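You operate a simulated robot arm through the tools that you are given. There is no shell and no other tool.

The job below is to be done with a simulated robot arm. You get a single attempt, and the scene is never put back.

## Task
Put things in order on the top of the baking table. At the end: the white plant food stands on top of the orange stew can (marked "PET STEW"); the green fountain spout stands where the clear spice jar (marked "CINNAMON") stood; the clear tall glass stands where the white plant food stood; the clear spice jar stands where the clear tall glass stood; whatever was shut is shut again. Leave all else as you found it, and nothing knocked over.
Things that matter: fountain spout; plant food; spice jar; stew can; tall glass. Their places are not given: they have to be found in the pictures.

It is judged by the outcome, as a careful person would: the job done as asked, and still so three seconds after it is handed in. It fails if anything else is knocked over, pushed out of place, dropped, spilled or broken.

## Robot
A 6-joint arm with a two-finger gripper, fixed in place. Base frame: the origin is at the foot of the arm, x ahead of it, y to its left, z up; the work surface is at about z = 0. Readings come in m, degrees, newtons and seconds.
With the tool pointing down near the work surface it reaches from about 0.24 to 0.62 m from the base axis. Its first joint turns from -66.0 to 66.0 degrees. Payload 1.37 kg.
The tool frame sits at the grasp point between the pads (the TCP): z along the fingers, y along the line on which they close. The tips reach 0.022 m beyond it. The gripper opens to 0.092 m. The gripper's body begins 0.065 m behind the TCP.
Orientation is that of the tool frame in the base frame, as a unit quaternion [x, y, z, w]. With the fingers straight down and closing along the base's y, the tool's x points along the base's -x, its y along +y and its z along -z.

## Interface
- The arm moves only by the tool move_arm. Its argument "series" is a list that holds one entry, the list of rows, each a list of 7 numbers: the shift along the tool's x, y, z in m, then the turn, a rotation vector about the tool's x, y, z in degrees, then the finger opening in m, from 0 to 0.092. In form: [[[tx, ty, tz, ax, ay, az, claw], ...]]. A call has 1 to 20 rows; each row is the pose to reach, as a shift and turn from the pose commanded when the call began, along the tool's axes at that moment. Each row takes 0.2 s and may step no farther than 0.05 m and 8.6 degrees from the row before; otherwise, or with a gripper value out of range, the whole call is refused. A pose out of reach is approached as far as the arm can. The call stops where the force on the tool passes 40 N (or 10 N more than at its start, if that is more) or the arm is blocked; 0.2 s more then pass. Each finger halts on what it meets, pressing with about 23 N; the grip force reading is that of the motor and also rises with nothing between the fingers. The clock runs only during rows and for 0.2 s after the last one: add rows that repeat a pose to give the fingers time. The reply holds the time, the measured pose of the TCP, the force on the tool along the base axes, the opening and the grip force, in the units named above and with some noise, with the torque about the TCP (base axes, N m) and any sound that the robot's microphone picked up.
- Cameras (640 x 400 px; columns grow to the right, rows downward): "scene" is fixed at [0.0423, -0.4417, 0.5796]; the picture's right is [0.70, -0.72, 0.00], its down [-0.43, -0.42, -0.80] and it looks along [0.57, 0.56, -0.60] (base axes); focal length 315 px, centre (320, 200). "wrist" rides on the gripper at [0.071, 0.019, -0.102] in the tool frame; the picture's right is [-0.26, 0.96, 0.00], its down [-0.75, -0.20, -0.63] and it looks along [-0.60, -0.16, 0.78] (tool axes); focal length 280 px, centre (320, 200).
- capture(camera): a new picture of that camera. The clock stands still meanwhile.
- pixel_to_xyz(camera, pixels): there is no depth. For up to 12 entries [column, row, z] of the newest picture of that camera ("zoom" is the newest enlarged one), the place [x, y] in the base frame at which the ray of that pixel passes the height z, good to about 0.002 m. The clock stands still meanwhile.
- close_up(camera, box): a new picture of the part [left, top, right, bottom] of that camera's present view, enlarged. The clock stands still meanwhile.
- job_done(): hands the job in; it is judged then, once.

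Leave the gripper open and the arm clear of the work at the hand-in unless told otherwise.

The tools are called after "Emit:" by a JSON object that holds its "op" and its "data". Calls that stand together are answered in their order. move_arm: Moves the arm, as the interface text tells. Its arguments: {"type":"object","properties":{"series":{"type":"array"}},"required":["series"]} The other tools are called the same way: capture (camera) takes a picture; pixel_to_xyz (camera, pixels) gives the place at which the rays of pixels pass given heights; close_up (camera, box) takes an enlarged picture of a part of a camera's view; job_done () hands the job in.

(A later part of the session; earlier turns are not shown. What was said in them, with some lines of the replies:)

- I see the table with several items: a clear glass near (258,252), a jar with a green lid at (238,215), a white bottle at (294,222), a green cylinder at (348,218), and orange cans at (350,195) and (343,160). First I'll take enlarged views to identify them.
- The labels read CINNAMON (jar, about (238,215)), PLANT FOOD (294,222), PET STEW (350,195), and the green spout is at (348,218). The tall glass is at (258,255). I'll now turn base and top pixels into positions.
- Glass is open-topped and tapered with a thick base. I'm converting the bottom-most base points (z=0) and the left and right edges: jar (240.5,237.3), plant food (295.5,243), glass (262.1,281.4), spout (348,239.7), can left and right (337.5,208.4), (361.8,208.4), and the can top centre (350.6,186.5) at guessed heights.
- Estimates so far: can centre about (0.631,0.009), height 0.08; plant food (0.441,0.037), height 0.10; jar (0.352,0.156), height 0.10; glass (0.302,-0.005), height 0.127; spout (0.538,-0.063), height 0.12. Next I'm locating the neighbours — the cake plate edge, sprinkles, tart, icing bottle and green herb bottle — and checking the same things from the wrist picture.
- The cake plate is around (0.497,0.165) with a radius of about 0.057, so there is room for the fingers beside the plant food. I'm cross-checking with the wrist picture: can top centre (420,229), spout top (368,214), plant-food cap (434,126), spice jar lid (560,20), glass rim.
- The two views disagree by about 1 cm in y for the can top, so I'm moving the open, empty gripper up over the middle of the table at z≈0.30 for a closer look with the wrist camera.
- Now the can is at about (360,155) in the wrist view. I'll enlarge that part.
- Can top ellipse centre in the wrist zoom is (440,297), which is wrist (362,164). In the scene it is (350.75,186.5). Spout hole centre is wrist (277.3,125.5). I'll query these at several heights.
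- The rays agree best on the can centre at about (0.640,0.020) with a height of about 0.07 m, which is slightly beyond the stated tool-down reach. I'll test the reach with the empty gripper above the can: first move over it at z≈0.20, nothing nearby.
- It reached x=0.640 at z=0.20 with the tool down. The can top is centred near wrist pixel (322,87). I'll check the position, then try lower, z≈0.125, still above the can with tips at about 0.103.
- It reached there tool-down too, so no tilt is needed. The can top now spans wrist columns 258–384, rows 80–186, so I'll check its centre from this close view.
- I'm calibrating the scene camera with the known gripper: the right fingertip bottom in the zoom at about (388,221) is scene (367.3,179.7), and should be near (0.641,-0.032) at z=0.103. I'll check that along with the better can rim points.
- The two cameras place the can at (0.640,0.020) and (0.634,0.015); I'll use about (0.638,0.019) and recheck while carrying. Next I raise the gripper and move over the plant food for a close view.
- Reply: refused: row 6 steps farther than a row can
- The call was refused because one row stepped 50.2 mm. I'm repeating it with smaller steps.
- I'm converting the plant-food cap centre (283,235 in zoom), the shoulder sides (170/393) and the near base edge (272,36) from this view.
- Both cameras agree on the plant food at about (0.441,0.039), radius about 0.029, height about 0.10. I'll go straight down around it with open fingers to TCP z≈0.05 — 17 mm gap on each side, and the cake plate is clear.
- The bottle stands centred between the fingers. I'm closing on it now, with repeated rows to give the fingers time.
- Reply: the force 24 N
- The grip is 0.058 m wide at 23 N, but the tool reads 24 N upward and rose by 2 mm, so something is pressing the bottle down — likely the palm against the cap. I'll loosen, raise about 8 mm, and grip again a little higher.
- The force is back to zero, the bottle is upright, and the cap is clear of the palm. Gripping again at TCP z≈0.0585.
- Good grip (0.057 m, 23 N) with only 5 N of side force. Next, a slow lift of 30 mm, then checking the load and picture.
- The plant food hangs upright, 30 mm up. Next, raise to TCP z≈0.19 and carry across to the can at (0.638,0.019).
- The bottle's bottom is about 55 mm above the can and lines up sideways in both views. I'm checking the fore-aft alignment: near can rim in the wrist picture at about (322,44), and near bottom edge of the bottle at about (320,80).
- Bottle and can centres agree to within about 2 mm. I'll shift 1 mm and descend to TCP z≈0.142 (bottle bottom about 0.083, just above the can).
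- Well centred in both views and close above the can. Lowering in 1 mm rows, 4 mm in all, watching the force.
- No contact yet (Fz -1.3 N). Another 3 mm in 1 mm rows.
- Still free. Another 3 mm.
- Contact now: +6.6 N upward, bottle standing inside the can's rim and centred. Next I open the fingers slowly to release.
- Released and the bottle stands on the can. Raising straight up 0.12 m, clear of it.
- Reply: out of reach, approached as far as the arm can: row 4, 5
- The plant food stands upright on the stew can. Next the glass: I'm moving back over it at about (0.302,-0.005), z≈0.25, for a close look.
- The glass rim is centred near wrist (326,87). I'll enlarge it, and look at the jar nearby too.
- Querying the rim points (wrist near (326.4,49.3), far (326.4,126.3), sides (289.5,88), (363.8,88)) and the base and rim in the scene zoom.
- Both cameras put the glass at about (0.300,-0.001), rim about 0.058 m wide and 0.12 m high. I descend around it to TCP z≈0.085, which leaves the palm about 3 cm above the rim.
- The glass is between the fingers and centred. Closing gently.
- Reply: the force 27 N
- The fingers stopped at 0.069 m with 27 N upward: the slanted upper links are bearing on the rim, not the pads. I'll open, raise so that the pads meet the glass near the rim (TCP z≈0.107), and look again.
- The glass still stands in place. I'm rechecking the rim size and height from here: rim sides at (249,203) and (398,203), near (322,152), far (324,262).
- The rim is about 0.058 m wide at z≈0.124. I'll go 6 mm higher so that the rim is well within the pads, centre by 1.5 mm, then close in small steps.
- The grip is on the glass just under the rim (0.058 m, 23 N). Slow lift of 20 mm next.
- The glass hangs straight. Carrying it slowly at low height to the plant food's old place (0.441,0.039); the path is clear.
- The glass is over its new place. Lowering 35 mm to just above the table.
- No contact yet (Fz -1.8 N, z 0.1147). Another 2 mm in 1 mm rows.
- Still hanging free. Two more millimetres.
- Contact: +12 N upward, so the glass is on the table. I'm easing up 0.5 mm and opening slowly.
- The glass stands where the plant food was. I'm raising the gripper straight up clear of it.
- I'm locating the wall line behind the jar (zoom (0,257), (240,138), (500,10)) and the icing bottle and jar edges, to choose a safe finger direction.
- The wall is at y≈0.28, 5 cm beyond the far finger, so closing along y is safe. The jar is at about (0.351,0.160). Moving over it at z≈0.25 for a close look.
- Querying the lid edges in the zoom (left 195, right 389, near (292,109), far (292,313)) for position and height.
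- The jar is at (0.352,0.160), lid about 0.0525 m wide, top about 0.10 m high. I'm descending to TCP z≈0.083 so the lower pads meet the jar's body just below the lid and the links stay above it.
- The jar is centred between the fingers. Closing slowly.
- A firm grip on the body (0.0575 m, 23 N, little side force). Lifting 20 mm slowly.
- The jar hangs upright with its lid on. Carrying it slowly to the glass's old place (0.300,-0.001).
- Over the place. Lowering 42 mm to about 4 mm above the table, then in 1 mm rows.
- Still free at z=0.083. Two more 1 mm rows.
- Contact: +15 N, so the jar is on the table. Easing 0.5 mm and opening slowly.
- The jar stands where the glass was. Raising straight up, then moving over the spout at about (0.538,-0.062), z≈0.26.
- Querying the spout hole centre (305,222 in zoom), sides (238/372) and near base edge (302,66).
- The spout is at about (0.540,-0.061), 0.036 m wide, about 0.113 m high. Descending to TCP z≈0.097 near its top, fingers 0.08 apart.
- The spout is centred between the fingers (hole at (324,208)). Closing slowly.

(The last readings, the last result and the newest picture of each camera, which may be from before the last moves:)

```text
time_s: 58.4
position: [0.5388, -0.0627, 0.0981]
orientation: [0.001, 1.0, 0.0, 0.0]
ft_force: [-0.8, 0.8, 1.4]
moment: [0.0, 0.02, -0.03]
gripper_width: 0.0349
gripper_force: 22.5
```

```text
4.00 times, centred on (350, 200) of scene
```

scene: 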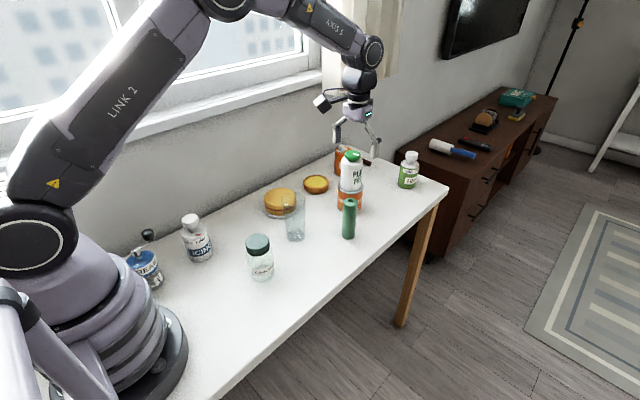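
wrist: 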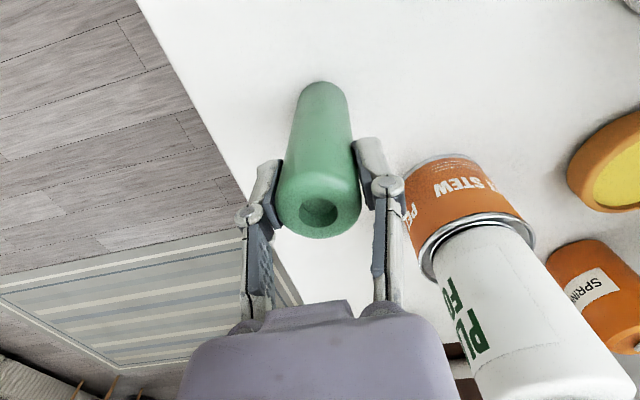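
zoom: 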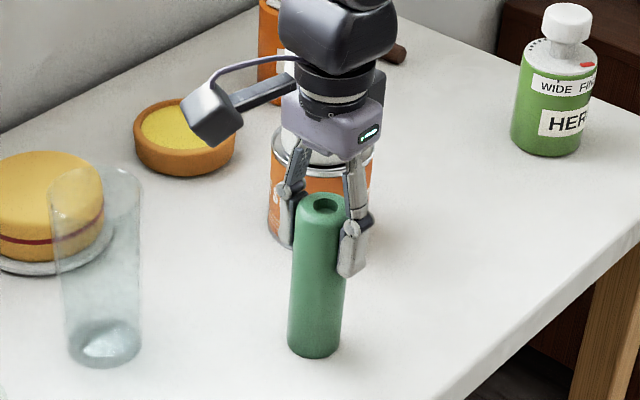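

The hole shifted from (324,208) to (317,210) as the fingers closed: the top was pulled about 2.5 mm toward -y, tilting the spout slightly. I'll open a little, shift +2.5 mm in y, and grip again.

Emit:
{"op": "move_arm", "data": {"series": [[[0, 0, 0, 0, 0, 0, 0.036], [0, 0, 0, 0, 0, 0, 0.042], [0, 0, 0, 0, 0, 0, 0.05], [0, 0.0015, 0, 0, 0, 0, 0.055], [0, 0.0025, 0, 0, 0, 0, 0.055], [0, 0.0025, 0, 0, 0, 0, 0.055]]]}}

Emit:
{"op": "capture", "data": {"camera": "wrist"}}

```text
time_s: 59.8
position: [0.5396, -0.0596, 0.0961]
orientation: [0.0, 1.0, 0.0, 0.0]
ft_force: [-0.6, 0.3, 0.2]
moment: [0.02, 0.0, -0.01]
gripper_width: 0.0552
gripper_force: 0.0
```

```text
taken
```

wrist: 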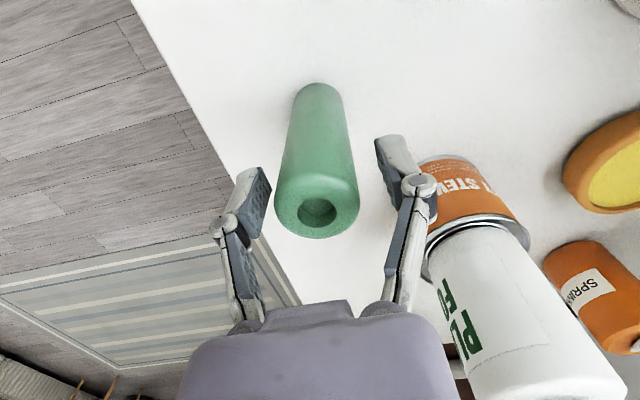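

The hole is now at column 317, which matches the middle of the closed fingers. Gripping again.

Emit:
{"op": "move_arm", "data": {"series": [[[0, 0, 0, 0, 0, 0, 0.048], [0, 0, 0, 0, 0, 0, 0.042], [0, 0, 0, 0, 0, 0, 0.036], [0, 0, 0, 0, 0, 0, 0.03], [0, 0, 0, 0, 0, 0, 0.02], [0, 0, 0, 0, 0, 0, 0.02]]]}}

Emit:
{"op": "capture", "data": {"camera": "wrist"}}

```text
time_s: 61.2
position: [0.5402, -0.0588, 0.0982]
orientation: [0.001, 1.0, 0.0, 0.001]
ft_force: [-0.9, -0.6, 2.3]
moment: [0.04, 0.01, 0.01]
gripper_width: 0.0346
gripper_force: 22.9
```

```text
taken
```

wrist: 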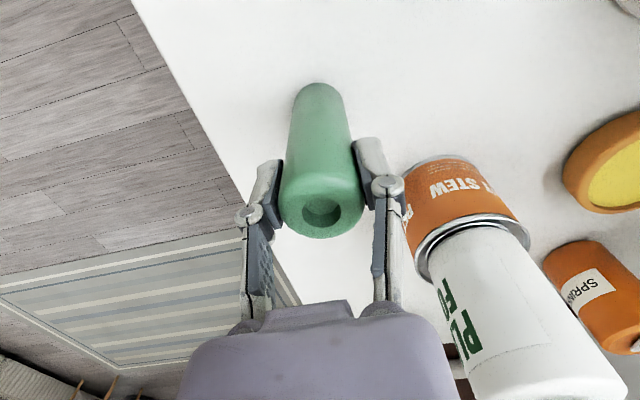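

The spout is gripped (0.035 m, 23 N) and near upright. Test lift of 20 mm.

Emit:
{"op": "move_arm", "data": {"series": [[[0, 0, -0.002, 0, 0, 0, 0.02], [0, 0, -0.005, 0, 0, 0, 0.02], [0, 0, -0.012, 0, 0, 0, 0.02], [0, 0, -0.02, 0, 0, 0, 0.02], [0, 0, -0.02, 0, 0, 0, 0.02]]]}}

Emit:
{"op": "close_up", "data": {"camera": "scene", "box": [290, 150, 410, 250]}}

Emit:
{"op": "capture", "data": {"camera": "wrist"}}

```text
time_s: 62.4
position: [0.54, -0.0581, 0.1162]
orientation: [0.0, 1.0, 0.0, -0.001]
ft_force: [-0.5, 0.6, -0.5]
moment: [-0.03, -0.01, 0.0]
gripper_width: 0.0345
gripper_force: 23.0
```

```text
4.00 times, centred on (350, 200) of scene
```

zoom: 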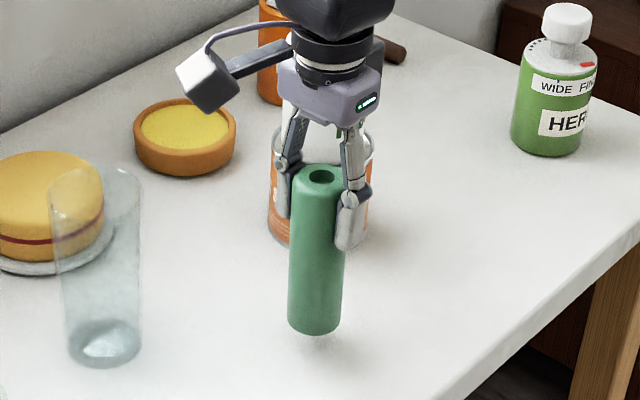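

```text
taken
```

wrist: 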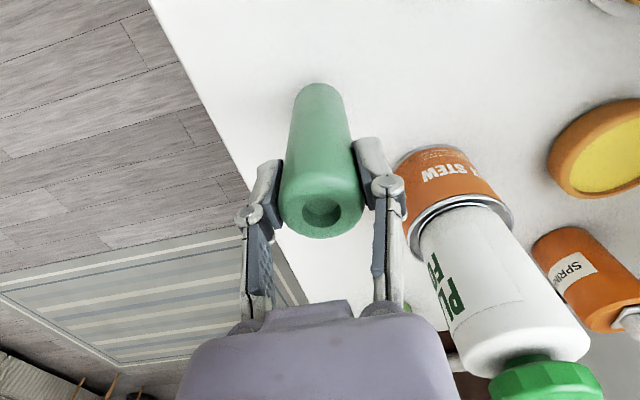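

Held well. Next: raise to z≈0.26 (spout bottom about 0.16, above everything on the way), go around the far side of the glass via (0.53,0.09), then to the jar's old place (0.352,0.160).

Emit:
{"op": "move_arm", "data": {"series": [[[0, 0, -0.025, 0, 0, 0, 0.02], [0, 0, -0.065, 0, 0, 0, 0.02], [0, 0, -0.105, 0, 0, 0, 0.02], [0, 0, -0.145, 0, 0, 0, 0.02], [0.002, 0.03, -0.145, 0, 0, 0, 0.02], [0.005, 0.07, -0.145, 0, 0, 0, 0.02], [0.008, 0.11, -0.145, 0, 0, 0, 0.02], [0.01, 0.145, -0.145, 0, 0, 0, 0.02], [0.031, 0.157, -0.145, 0, 0, 0, 0.02], [0.067, 0.171, -0.145, 0, 0, 0, 0.02], [0.103, 0.185, -0.145, 0, 0, 0, 0.02], [0.138, 0.199, -0.145, 0, 0, 0, 0.02], [0.167, 0.211, -0.145, 0, 0, 0, 0.02], [0.183, 0.217, -0.145, 0, 0, 0, 0.02], [0.188, 0.219, -0.145, 0, 0, 0, 0.02], [0.188, 0.219, -0.145, 0, 0, 0, 0.02]]]}}

Emit:
{"op": "capture", "data": {"camera": "wrist"}}

Emit:
{"op": "capture", "data": {"camera": "scene"}}

```text
time_s: 65.8
position: [0.3511, 0.1593, 0.2611]
orientation: [0.0, 1.0, 0.0, 0.0]
ft_force: [0.3, 0.7, -0.5]
moment: [-0.02, -0.01, -0.02]
gripper_width: 0.035
gripper_force: 23.1
```

```text
taken
```

wrist: 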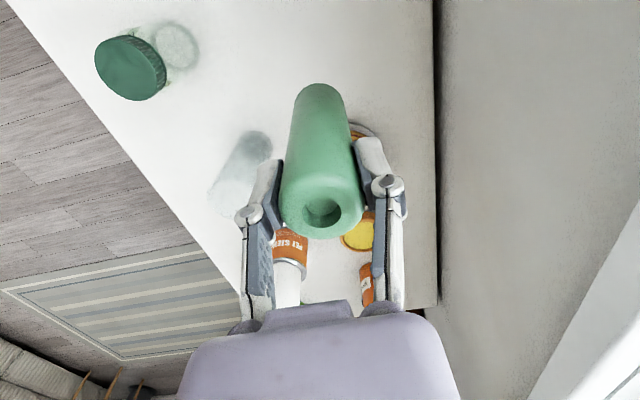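

```text
taken
```

scene: 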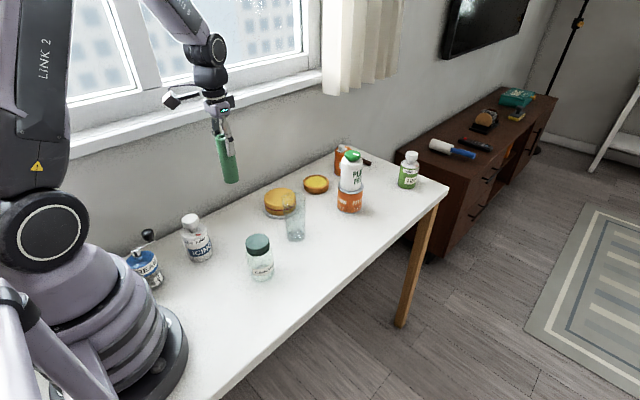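

The spout is over the jar's old place and all else is unchanged. Lowering 0.155 m to about 8 mm above the table.

Emit:
{"op": "move_arm", "data": {"series": [[[-0.001, 0.001, 0.02, 0, 0, 0, 0.02], [-0.001, 0.001, 0.055, 0, 0, 0, 0.02], [-0.001, 0.001, 0.09, 0, 0, 0, 0.02], [-0.001, 0.001, 0.125, 0, 0, 0, 0.02], [-0.001, 0.001, 0.146, 0, 0, 0, 0.02], [-0.001, 0.001, 0.155, 0, 0, 0, 0.02], [-0.001, 0.001, 0.155, 0, 0, 0, 0.02]]]}}

Emit:
{"op": "close_up", "data": {"camera": "scene", "box": [176, 160, 304, 250]}}

Emit:
{"op": "capture", "data": {"camera": "wrist"}}

```text
time_s: 67.4
position: [0.3529, 0.1619, 0.1061]
orientation: [0.0, 1.0, 0.0, 0.0]
ft_force: [1.0, 0.8, -0.5]
moment: [0.02, 0.04, -0.04]
gripper_width: 0.0346
gripper_force: 22.7
```

```text
4.44 times, centred on (240, 205) of scene
```

zoom: 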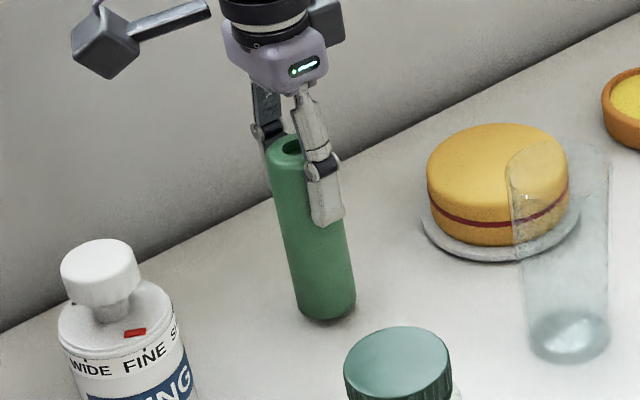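

```text
taken
```

wrist: 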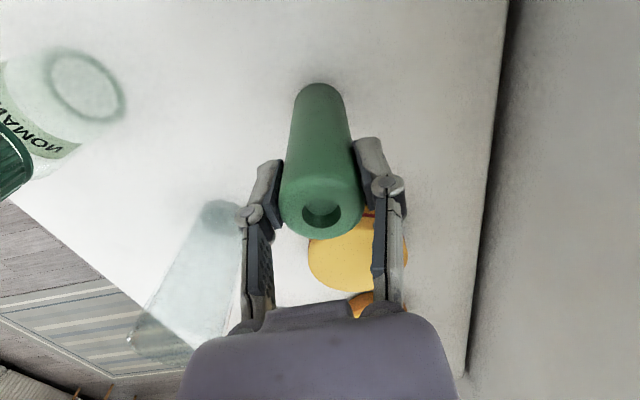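

About 8 mm above the table. Lowering 5 mm, then checking.

Emit:
{"op": "move_arm", "data": {"series": [[[0.0005, -0.001, 0.002, 0, 0, 0, 0.02], [0.0005, -0.001, 0.004, 0, 0, 0, 0.02], [0.0005, -0.001, 0.005, 0, 0, 0, 0.02], [0.0005, -0.001, 0.006, 0, 0, 0, 0.02], [0.0005, -0.001, 0.006, 0, 0, 0, 0.02]]]}}

Emit:
{"op": "move_arm", "data": {"series": [[[0, 0, 0.001, 0, 0, 0, 0.02], [0, 0, 0.002, 0, 0, 0, 0.02], [0, 0, 0.002, 0, 0, 0, 0.02]]]}}

```text
time_s: 68.6
position: [0.3515, 0.1603, 0.101]
orientation: [0.0, 1.0, 0.0, 0.0]
ft_force: [0.2, 0.2, -0.2]
moment: [-0.02, 0.0, 0.05]
gripper_width: 0.0347
gripper_force: 23.2
```

```text
time_s: 69.4
position: [0.3524, 0.1606, 0.099]
orientation: [0.0, 1.0, 0.0, -0.001]
ft_force: [0.3, 0.5, -1.0]
moment: [-0.04, -0.03, 0.02]
gripper_width: 0.0347
gripper_force: 23.2
```

Still free at z=0.099. Two more 1 mm rows.

Emit:
{"op": "move_arm", "data": {"series": [[[0, 0, 0.001, 0, 0, 0, 0.02], [0, 0, 0.002, 0, 0, 0, 0.02], [0, 0, 0.002, 0, 0, 0, 0.02]]]}}

```text
time_s: 70.2
position: [0.3517, 0.1602, 0.0971]
orientation: [0.0, 1.0, 0.001, 0.0]
ft_force: [-2.2, -1.4, 12.6]
moment: [0.0, 0.24, 0.05]
gripper_width: 0.0347
gripper_force: 23.1
```

Contact: +12.6 N, so the spout is on the table. Easing up 0.8 mm and opening slowly.

Emit:
{"op": "move_arm", "data": {"series": [[[0, 0, -0.0008, 0, 0, 0, 0.033], [0, 0, -0.0008, 0, 0, 0, 0.037], [0, 0, -0.0008, 0, 0, 0, 0.041], [0, 0, -0.0008, 0, 0, 0, 0.048], [0, 0, -0.0008, 0, 0, 0, 0.058], [0, 0, -0.0008, 0, 0, 0, 0.07], [0, 0, -0.0008, 0, 0, 0, 0.08], [0, 0, -0.0008, 0, 0, 0, 0.08]]]}}

Emit:
{"op": "close_up", "data": {"camera": "scene", "box": [176, 160, 304, 250]}}

Emit:
{"op": "capture", "data": {"camera": "wrist"}}

```text
time_s: 72.0
position: [0.3527, 0.1607, 0.0974]
orientation: [0.0, 1.0, 0.0, 0.0]
ft_force: [0.1, 0.2, -0.1]
moment: [0.0, -0.01, -0.01]
gripper_width: 0.0801
gripper_force: 0.0
```

```text
4.44 times, centred on (240, 205) of scene
```

zoom: 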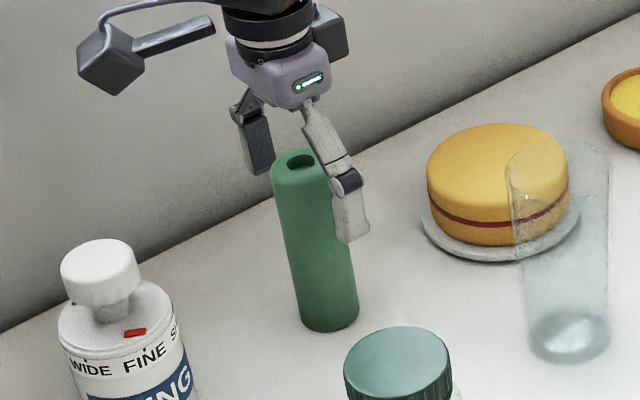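

```text
taken
```

wrist: 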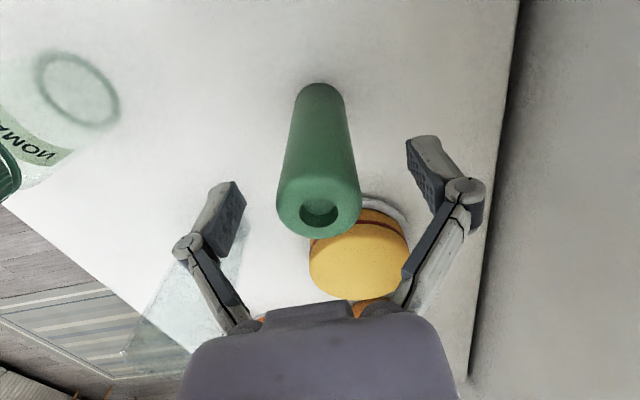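

The spout stands free and upright. Raising straight up and clear of it.

Emit:
{"op": "move_arm", "data": {"series": [[[0, 0, -0.01, 0, 0, 0, 0.08], [0, 0, -0.035, 0, 0, 0, 0.085], [0, 0, -0.08, 0, 0, 0, 0.092], [0, 0, -0.125, 0, 0, 0, 0.092], [0, 0, -0.165, 0, 0, 0, 0.092], [0, 0, -0.2, 0, 0, 0, 0.092], [0, 0, -0.2, 0, 0, 0, 0.092]]]}}

Emit:
{"op": "capture", "data": {"camera": "scene"}}

Emit:
{"op": "close_up", "data": {"camera": "scene", "box": [200, 180, 328, 290]}}

Emit:
{"op": "capture", "data": {"camera": "wrist"}}

```text
time_s: 73.6
position: [0.3512, 0.1604, 0.2985]
orientation: [0.001, 1.0, -0.001, -0.001]
ft_force: [-0.5, -0.1, -0.4]
moment: [0.0, -0.01, 0.01]
gripper_width: 0.092
gripper_force: 0.1
```

```text
taken
```

scene: 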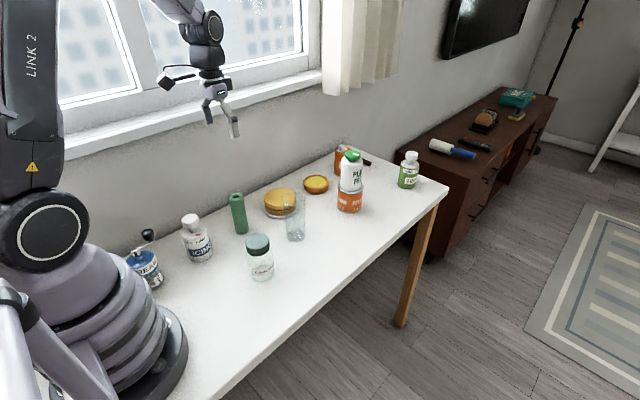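

```text
3.64 times, centred on (264, 235) of scene
```

zoom: 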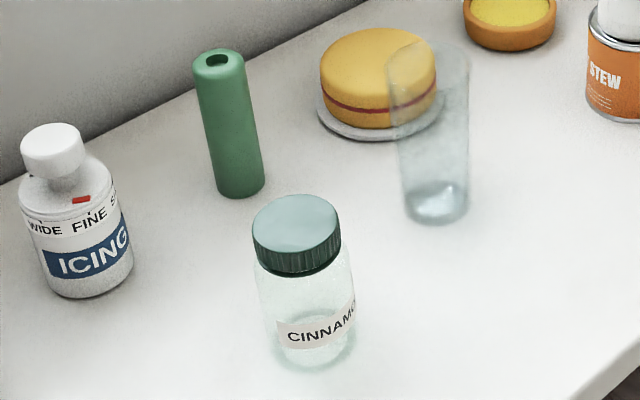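

```text
taken
```

wrist: 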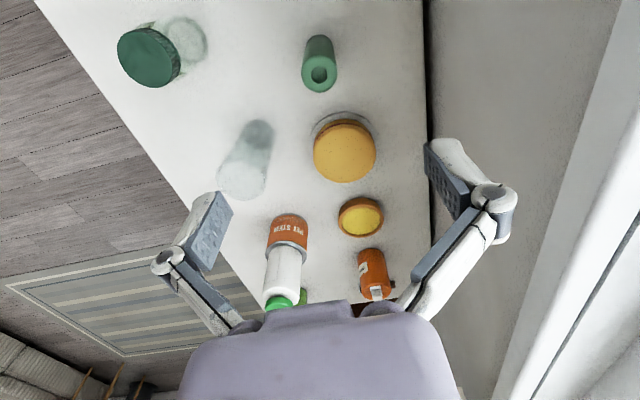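

All four moves look done. I'm checking the final positions: bases of jar, spout and glass in the zoom, plus a close look at the stacked pair and the can's position.

Emit:
{"op": "close_up", "data": {"camera": "scene", "box": [200, 180, 328, 290]}}

Emit:
{"op": "pixel_to_xyz", "data": {"camera": "zoom", "pixels": [[240, 197, 0.0], [313, 371, 0.0], [437, 224, 0.0], [296, 222, 0.1], [218, 60, 0.113]]}}

Emit:
{"op": "close_up", "data": {"camera": "scene", "box": [310, 140, 390, 220]}}

Emit:
{"op": "close_up", "data": {"camera": "scene", "box": [310, 170, 390, 220]}}

```text
3.64 times, centred on (264, 235) of scene
```

zoom: 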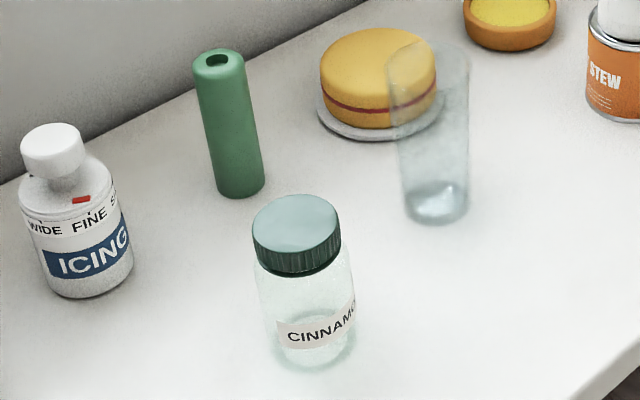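

```text
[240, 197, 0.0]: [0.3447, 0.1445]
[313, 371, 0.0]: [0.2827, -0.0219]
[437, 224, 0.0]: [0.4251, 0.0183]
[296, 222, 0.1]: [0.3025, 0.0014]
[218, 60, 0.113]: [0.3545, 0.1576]
```

```text
5.00 times, centred on (350, 180) of scene
```

zoom: 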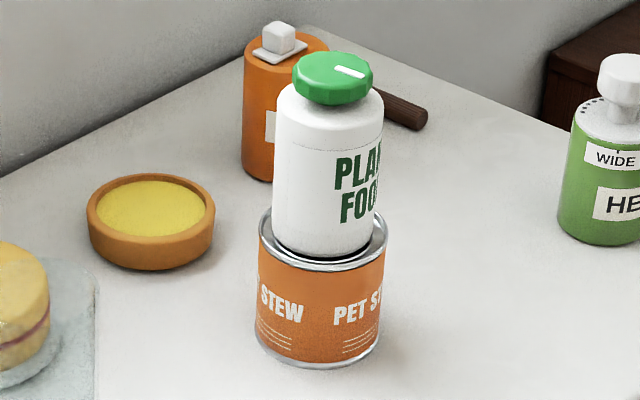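

```text
8.00 times, centred on (350, 195) of scene
```

zoom: 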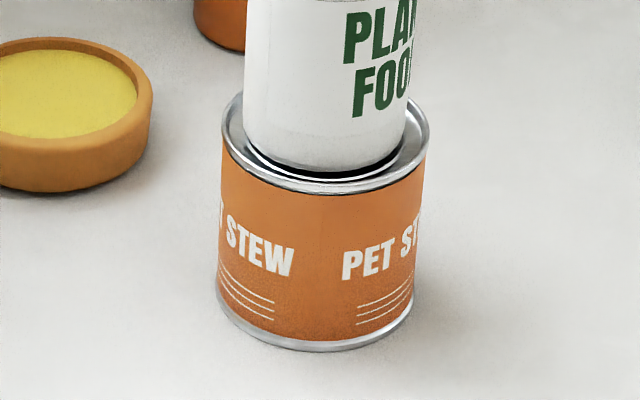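

The can has not moved and the stack is steady. Jar, spout and glass are each within about 3 mm of the intended places. I'm moving the open gripper back to about its starting pose, clear of everything.

Emit:
{"op": "move_arm", "data": {"series": [[[0.002, -0.03, -0.005, 0, 0, 0, 0.092], [0.006, -0.075, -0.01, 0, 0, 0, 0.092], [0.01, -0.12, -0.015, 0, 0, 0, 0.092], [0.014, -0.165, -0.02, 0, 0, 0, 0.092], [0.018, -0.205, -0.022, 0, 0, 0, 0.092], [0.021, -0.235, -0.022, 0, 0, 0, 0.092], [0.021, -0.235, -0.022, 0, 0, 0, 0.092]]]}}

Emit:
{"op": "capture", "data": {"camera": "scene"}}

Emit:
{"op": "capture", "data": {"camera": "wrist"}}

```text
time_s: 75.2
position: [0.3316, -0.0749, 0.321]
orientation: [0.0, 1.0, 0.0, 0.0]
ft_force: [0.9, 0.0, -0.3]
moment: [0.01, -0.02, -0.01]
gripper_width: 0.092
gripper_force: 0.1
```

```text
taken
```

scene: 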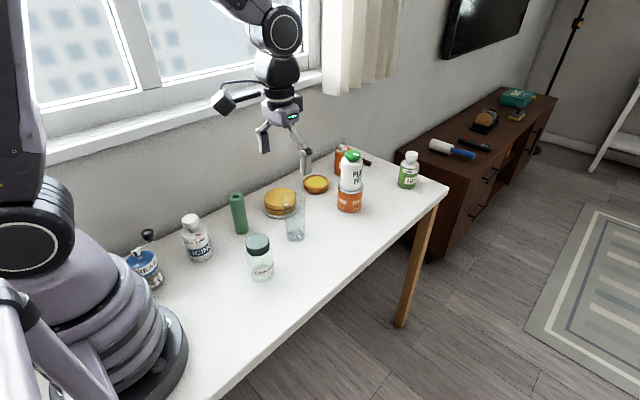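

```text
taken
```

wrist: 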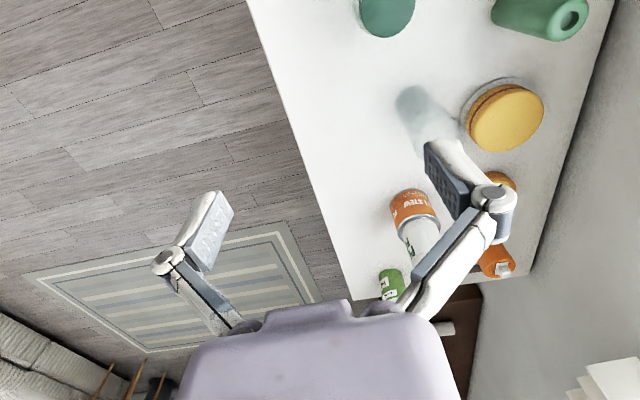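

Everything stands as asked: plant food on the stew can (350,180), glass at the plant food's old place (295,222), jar with its lid on at the glass's old place (260,257), and spout at the jar's old place (239,213). All other things are unmoved, and the arm is clear with the gripper open. Handing in.

Emit:
{"op": "job_done", "data": {}}

```text
The job is handed in.
```

The job is handed in. All four things are where you asked, within about 3 mm by the camera readings, and nothing was knocked over:

- **Plant food:** it stands upright on top of the stew can, and the can itself did not move.
- **Tall glass:** it stands where the plant food was.
- **Spice jar:** it stands where the glass was, with its lid still on.
- **Fountain spout:** it stands where the jar was.

The first grips on the plant food, glass and spout were off, so I let go and gripped each again before lifting. While I was closing on the plant food and the glass, the gripper briefly pressed each down onto the table with about 25 N. The last pictures show no damage, and everything else on the table looks unmoved. The arm is back near its starting pose with the gripper open.
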